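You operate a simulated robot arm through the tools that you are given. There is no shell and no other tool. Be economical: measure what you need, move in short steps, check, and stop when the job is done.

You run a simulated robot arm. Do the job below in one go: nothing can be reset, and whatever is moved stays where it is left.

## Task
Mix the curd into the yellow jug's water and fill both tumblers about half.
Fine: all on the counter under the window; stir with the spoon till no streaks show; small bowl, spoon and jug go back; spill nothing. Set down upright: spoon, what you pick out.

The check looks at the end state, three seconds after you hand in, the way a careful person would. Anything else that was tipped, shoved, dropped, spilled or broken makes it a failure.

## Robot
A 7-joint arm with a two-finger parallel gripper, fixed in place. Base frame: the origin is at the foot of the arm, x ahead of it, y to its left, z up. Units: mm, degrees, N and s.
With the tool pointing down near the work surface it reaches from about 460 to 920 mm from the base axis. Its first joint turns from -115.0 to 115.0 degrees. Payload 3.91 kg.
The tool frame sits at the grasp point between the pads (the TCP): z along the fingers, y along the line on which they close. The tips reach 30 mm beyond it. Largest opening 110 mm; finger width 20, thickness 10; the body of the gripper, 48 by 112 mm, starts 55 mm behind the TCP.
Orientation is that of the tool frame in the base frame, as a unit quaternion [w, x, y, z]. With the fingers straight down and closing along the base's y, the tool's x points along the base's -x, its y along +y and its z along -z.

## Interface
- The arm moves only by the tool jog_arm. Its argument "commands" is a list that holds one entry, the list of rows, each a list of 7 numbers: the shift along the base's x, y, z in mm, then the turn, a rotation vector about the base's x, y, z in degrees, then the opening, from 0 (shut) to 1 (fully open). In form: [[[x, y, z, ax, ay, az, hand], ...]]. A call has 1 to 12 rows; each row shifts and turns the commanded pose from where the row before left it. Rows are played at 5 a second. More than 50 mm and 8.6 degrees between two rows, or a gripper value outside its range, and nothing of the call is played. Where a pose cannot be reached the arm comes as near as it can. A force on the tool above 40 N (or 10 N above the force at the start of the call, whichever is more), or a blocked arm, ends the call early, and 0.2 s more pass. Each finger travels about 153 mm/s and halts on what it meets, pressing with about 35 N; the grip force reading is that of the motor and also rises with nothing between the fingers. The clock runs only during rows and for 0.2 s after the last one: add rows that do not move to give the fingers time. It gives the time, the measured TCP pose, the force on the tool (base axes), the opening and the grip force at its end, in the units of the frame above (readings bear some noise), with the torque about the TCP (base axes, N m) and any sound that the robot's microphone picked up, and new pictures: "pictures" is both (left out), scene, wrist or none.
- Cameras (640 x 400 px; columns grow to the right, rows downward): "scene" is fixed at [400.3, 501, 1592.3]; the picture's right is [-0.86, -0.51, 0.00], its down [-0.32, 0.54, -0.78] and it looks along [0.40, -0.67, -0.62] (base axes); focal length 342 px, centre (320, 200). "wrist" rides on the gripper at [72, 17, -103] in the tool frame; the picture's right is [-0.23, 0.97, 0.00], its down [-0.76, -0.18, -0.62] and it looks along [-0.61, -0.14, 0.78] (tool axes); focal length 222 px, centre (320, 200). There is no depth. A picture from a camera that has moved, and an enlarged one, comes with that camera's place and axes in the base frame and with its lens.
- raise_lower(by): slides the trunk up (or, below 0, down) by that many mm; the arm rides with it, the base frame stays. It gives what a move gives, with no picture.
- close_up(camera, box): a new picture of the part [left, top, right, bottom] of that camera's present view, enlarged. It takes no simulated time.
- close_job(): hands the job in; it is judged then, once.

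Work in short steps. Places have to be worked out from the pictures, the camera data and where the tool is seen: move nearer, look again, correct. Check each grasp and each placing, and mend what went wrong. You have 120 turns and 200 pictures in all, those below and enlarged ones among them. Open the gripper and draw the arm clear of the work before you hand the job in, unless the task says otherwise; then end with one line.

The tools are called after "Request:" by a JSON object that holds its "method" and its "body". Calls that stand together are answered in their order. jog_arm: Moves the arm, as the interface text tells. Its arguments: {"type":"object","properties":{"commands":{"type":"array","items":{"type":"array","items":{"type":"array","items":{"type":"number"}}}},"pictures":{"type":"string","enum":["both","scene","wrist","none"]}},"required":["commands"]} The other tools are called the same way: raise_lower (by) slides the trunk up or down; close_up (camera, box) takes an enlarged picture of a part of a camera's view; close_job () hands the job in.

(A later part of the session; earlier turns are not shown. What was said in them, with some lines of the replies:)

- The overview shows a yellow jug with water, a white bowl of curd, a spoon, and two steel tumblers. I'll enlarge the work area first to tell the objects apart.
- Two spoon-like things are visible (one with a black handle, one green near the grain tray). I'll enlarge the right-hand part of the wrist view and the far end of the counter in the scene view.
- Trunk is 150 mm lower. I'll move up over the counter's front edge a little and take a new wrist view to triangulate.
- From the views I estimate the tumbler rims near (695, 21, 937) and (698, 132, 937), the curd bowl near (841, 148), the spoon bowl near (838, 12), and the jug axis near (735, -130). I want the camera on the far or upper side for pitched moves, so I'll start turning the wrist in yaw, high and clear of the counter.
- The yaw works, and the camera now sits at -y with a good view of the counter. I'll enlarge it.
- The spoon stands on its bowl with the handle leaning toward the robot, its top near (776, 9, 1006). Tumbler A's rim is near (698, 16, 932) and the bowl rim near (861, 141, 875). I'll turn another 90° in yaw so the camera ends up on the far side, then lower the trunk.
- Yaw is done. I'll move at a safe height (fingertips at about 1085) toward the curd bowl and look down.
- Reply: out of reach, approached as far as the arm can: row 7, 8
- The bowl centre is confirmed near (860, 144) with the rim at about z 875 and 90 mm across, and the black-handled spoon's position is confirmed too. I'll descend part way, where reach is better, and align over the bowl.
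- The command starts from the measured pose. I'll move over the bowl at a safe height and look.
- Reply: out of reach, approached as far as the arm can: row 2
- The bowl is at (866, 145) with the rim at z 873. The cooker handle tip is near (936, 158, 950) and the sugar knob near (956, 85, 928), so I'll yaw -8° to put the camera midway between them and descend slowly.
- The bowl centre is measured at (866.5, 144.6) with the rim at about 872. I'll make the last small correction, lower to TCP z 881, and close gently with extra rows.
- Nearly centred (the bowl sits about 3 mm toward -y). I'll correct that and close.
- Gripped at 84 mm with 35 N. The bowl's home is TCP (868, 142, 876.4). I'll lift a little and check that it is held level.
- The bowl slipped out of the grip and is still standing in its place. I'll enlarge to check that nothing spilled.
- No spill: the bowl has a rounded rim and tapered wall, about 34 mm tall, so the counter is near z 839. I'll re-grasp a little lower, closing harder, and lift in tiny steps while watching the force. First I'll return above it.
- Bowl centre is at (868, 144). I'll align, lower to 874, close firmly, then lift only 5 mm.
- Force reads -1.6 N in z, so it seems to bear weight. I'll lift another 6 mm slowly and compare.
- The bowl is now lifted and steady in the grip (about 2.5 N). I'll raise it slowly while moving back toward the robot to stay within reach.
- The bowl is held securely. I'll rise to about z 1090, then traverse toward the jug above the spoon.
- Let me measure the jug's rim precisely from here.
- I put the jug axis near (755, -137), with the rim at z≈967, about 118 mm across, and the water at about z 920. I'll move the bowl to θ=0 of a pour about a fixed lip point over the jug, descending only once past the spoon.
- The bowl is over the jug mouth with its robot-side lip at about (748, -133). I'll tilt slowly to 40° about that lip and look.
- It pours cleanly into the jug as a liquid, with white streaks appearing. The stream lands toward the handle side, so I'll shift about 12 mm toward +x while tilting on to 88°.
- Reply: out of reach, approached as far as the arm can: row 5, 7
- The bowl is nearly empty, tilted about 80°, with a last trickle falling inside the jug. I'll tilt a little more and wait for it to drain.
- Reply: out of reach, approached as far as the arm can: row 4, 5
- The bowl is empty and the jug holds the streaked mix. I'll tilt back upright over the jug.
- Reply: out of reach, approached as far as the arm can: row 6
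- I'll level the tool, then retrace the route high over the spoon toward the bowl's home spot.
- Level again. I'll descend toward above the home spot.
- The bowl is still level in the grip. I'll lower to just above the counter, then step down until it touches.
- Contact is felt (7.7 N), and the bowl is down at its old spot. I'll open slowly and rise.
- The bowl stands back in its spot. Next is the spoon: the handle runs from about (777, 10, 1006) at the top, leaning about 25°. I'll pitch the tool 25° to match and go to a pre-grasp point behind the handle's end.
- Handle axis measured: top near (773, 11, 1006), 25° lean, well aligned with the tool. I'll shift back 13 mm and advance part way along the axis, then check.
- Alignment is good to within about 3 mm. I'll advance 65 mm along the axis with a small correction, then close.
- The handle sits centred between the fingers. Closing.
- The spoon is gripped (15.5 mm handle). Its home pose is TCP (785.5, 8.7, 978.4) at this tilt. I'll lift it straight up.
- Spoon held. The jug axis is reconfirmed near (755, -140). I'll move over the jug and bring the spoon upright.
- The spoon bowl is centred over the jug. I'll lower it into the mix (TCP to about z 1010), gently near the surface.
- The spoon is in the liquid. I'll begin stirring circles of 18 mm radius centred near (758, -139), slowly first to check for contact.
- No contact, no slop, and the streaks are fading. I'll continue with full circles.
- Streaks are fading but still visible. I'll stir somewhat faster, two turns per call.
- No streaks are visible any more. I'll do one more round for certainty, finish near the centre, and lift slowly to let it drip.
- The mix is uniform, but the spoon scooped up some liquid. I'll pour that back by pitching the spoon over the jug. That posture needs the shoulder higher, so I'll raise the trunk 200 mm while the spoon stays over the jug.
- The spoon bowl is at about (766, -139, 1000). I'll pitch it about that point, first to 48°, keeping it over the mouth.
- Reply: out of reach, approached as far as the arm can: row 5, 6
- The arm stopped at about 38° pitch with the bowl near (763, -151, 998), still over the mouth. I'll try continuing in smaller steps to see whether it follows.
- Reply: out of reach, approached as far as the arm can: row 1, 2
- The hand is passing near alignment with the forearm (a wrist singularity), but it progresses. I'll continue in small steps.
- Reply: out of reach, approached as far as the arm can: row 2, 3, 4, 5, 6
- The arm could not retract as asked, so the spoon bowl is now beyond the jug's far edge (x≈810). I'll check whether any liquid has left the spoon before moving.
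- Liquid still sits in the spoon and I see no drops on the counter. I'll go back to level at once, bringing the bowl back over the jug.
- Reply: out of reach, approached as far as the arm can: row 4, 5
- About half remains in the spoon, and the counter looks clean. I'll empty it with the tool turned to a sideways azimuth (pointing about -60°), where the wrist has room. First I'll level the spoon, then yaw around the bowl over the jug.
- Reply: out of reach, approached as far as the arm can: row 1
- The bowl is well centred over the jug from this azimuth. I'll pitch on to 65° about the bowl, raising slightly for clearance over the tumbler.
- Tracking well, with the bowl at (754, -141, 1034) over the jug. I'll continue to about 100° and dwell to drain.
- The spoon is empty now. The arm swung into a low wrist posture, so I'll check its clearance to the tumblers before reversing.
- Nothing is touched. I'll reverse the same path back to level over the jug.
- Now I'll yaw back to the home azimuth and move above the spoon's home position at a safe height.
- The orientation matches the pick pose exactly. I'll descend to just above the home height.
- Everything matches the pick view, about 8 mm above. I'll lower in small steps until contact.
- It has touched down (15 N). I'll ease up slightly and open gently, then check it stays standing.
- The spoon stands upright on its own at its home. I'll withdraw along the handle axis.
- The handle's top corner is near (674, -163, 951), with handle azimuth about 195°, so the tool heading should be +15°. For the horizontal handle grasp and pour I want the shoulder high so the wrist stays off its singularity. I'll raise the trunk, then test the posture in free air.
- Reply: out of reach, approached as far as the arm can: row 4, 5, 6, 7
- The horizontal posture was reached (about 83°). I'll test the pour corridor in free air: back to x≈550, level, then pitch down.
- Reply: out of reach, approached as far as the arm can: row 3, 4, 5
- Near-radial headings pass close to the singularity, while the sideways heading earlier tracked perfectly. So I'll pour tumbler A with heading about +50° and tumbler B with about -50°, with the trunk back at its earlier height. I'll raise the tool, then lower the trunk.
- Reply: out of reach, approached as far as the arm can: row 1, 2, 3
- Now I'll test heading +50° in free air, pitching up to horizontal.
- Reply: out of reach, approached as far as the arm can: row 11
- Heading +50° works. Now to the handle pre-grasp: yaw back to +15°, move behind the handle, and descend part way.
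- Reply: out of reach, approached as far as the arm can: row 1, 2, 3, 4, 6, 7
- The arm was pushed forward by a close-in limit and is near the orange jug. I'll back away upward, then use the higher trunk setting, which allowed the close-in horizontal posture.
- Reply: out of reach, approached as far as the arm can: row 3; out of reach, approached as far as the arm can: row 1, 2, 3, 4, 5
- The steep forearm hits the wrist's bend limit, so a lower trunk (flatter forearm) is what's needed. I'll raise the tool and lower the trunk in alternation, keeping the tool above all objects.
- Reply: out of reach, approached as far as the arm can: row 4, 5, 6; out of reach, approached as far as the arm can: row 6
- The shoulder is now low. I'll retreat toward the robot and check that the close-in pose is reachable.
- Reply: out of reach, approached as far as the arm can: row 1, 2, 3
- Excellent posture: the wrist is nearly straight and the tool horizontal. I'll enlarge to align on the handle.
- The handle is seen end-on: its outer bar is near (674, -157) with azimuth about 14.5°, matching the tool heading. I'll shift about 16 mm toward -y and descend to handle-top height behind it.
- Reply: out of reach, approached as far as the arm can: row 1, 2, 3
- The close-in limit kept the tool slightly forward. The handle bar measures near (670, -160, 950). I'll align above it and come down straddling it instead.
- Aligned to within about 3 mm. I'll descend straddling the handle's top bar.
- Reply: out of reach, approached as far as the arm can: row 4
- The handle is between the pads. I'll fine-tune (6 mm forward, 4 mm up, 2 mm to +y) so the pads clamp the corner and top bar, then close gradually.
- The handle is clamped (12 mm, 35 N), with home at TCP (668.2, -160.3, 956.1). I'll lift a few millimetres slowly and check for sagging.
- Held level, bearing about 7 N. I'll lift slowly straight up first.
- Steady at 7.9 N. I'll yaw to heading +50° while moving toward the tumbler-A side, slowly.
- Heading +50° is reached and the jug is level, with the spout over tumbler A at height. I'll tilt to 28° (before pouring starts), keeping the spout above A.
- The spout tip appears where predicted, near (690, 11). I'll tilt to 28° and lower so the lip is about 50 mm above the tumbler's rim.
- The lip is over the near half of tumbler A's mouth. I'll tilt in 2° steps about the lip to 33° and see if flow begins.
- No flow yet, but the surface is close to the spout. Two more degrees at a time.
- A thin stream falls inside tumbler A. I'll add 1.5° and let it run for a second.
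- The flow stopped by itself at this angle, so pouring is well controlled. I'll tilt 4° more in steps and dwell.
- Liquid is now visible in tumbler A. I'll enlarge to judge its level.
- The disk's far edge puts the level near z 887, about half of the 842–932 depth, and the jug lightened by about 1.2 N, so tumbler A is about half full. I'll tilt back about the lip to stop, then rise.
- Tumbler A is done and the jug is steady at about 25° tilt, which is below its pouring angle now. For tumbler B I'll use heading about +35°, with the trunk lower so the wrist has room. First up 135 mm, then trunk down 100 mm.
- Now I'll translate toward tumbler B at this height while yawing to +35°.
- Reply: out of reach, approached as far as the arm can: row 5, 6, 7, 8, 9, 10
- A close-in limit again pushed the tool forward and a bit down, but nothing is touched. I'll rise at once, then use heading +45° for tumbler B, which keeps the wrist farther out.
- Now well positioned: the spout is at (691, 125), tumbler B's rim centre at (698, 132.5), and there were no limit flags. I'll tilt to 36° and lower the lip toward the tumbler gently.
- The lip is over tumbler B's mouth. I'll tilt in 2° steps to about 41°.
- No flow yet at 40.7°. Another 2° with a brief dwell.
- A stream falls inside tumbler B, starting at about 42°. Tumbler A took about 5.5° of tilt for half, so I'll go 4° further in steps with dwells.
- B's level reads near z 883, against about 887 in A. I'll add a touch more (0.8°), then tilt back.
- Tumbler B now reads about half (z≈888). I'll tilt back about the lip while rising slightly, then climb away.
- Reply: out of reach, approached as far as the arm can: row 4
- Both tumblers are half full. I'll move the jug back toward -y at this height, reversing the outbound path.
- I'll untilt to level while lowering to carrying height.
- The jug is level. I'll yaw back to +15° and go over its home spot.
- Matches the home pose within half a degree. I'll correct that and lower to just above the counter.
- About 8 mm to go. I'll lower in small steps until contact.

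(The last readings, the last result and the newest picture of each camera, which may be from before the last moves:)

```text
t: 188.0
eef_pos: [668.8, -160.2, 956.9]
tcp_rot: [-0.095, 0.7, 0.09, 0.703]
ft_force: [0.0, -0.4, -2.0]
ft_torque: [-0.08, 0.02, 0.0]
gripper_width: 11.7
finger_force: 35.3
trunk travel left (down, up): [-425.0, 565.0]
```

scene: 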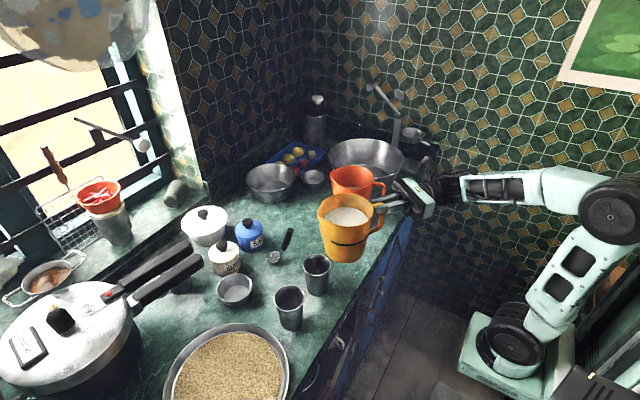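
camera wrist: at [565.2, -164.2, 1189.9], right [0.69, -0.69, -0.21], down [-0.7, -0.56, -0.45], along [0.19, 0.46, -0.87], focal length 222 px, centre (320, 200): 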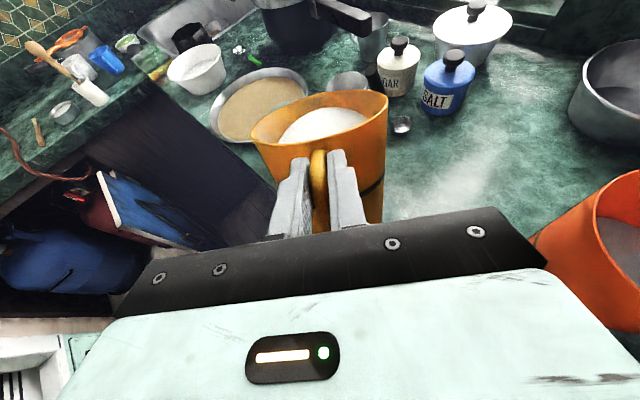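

Contact is starting (torque gone, force -2 N). One more millimetre, then open slowly.

Request:
{"method": "jog_arm", "body": {"commands": [[[0, 0, -0.8, 0, 0, 0, 0], [0, 0, 0, 0, 0, 0, 0], [0, 0, 0, 0, 0, 0, 0.13], [0, 0, 0, 0, 0, 0, 0.18], [0, 0, 0, 0, 0, 0, 0.3], [0, 0, 0, 0, 0, 0, 0.4], [0, 0, 0, 0, 0, 0, 0.5], [0, 0, 0, 0, 0, 0, 0.5]]], "pictures": "wrist"}}

Request:
{"method": "close_up", "body": {"camera": "scene", "box": [280, 180, 420, 270]}}

```text
t: 189.8
eef_pos: [668.3, -160.6, 954.6]
tcp_rot: [-0.094, 0.7, 0.089, 0.702]
ft_force: [-0.6, 0.2, -0.6]
ft_torque: [0.03, -0.01, -0.01]
gripper_width: 55.0
finger_force: 0.0
trunk travel left (down, up): [-425.0, 565.0]
camera wrist: at [572.3, -202.7, 1027.9], right [0.25, -0.94, -0.23], down [-0.65, 0.02, -0.76], along [0.72, 0.34, -0.6], focal length 222 px, centre (320, 200)
```

wrist: 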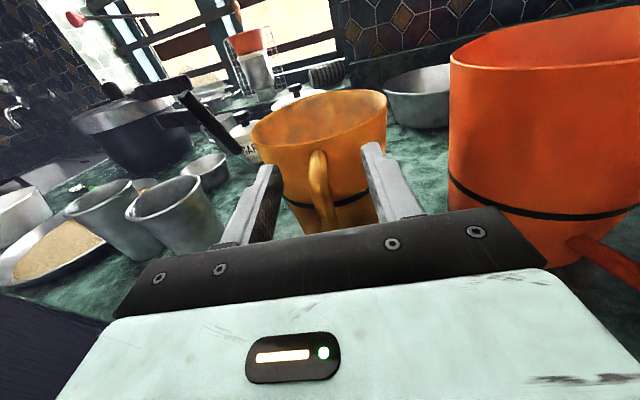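

```text
4.44 times, centred on (350, 225) of scene
camera zoom: at [400.3, 501.0, 1592.3], right [-0.86, -0.51, 0.0], down [-0.32, 0.54, -0.78], along [0.4, -0.67, -0.62], focal length 1518 px, centre (187, 89)
```

zoom: 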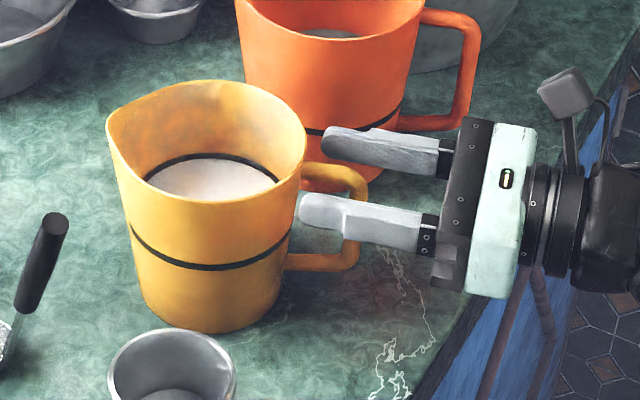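

The jug stands released at home. I'll withdraw straight up (the same way I came in), then clear of the work area.

Request:
{"method": "jog_arm", "body": {"commands": [[[-2, 0, 8, 0, 0, 0, 0.5], [-2, 0, 15, 0, 0, 0, 0.5], [0, 0, 25, 0, 0, 0, 0.5], [0, 0, 40, 0, 0, 0, 0.5], [0, 0, 45, 0, 0, 0, 0.5], [0, 0, 45, 0, 0, 0, 0.8], [0, 0, 45, 0, 0, 0, 1], [0, 0, 45, 0, 0, 0, 1], [0, 0, 0, 0, 0, 0, 1]]], "pictures": "both"}}

Request:
{"method": "close_up", "body": {"camera": "scene", "box": [170, 180, 410, 330]}}

```text
t: 191.8
eef_pos: [664.6, -161.4, 1225.2]
tcp_rot: [-0.094, 0.7, 0.089, 0.702]
ft_force: [-0.5, -0.5, -0.2]
ft_torque: [0.0, 0.01, 0.01]
gripper_width: 110.1
finger_force: 0.0
trunk travel left (down, up): [-425.0, 565.0]
camera wrist: at [568.5, -202.9, 1296.7], right [0.25, -0.94, -0.23], down [-0.65, 0.02, -0.76], along [0.72, 0.34, -0.6], focal length 222 px, centre (320, 200)
```

scene: 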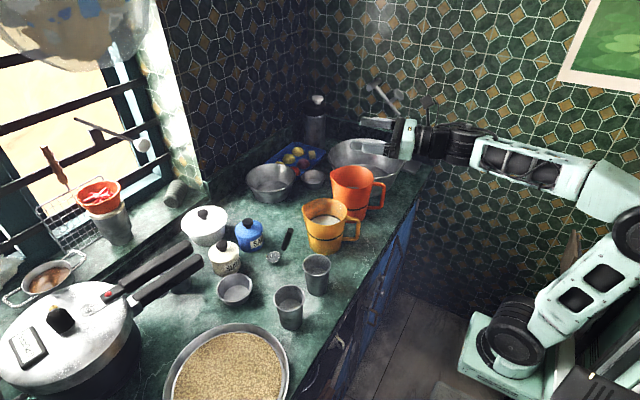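
wrist: 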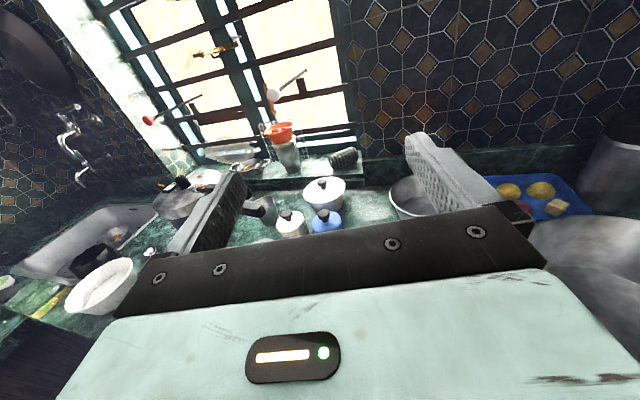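

```text
2.67 times, centred on (290, 255) of scene
camera zoom: at [400.3, 501.0, 1592.3], right [-0.86, -0.51, 0.0], down [-0.32, 0.54, -0.78], along [0.4, -0.67, -0.62], focal length 911 px, centre (400, 53)
```

zoom: 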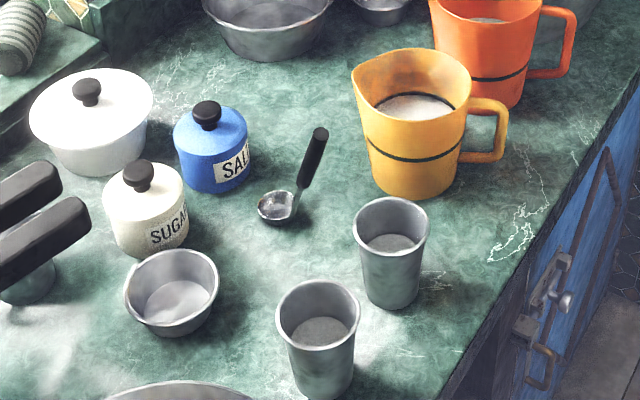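

Everything stands where it began, both tumblers are about half full, and there are no spills. I'll lift the arm well clear before handing in.

Request:
{"method": "raise_lower", "body": {"by": 200}}

Request:
{"method": "close_up", "body": {"camera": "scene", "box": [200, 190, 400, 340]}}

```text
t: 194.0
eef_pos: [664.3, -161.3, 1424.2]
tcp_rot: [-0.095, 0.7, 0.089, 0.702]
ft_force: [0.2, -0.4, -0.6]
ft_torque: [-0.01, -0.01, 0.04]
gripper_width: 110.3
finger_force: 0.1
trunk travel left (down, up): [-625.0, 365.0]
```

```text
2.67 times, centred on (300, 265) of scene
camera zoom: at [400.3, 501.0, 1592.3], right [-0.86, -0.51, 0.0], down [-0.32, 0.54, -0.78], along [0.4, -0.67, -0.62], focal length 911 px, centre (373, 27)
```

zoom: 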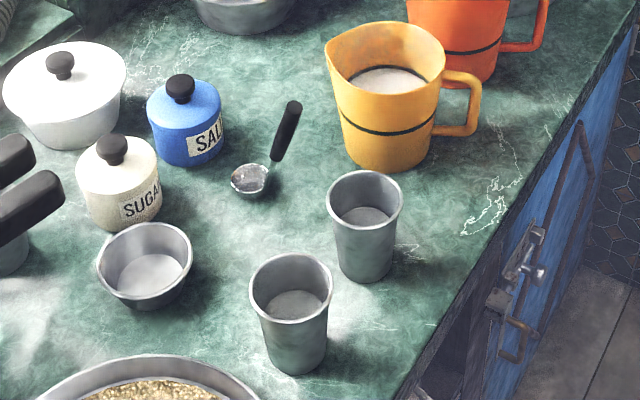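

The arm is clear with the gripper open, and the scene is tidy. Handing in.

Request:
{"method": "close_job", "body": {}}

```text
The job is handed in.
```

The curd is stirred into the yellow jug's water with no streaks showing, and both tumblers are about half full. The small bowl, spoon and jug are back upright within a few millimetres of where they stood, and I saw no spills.
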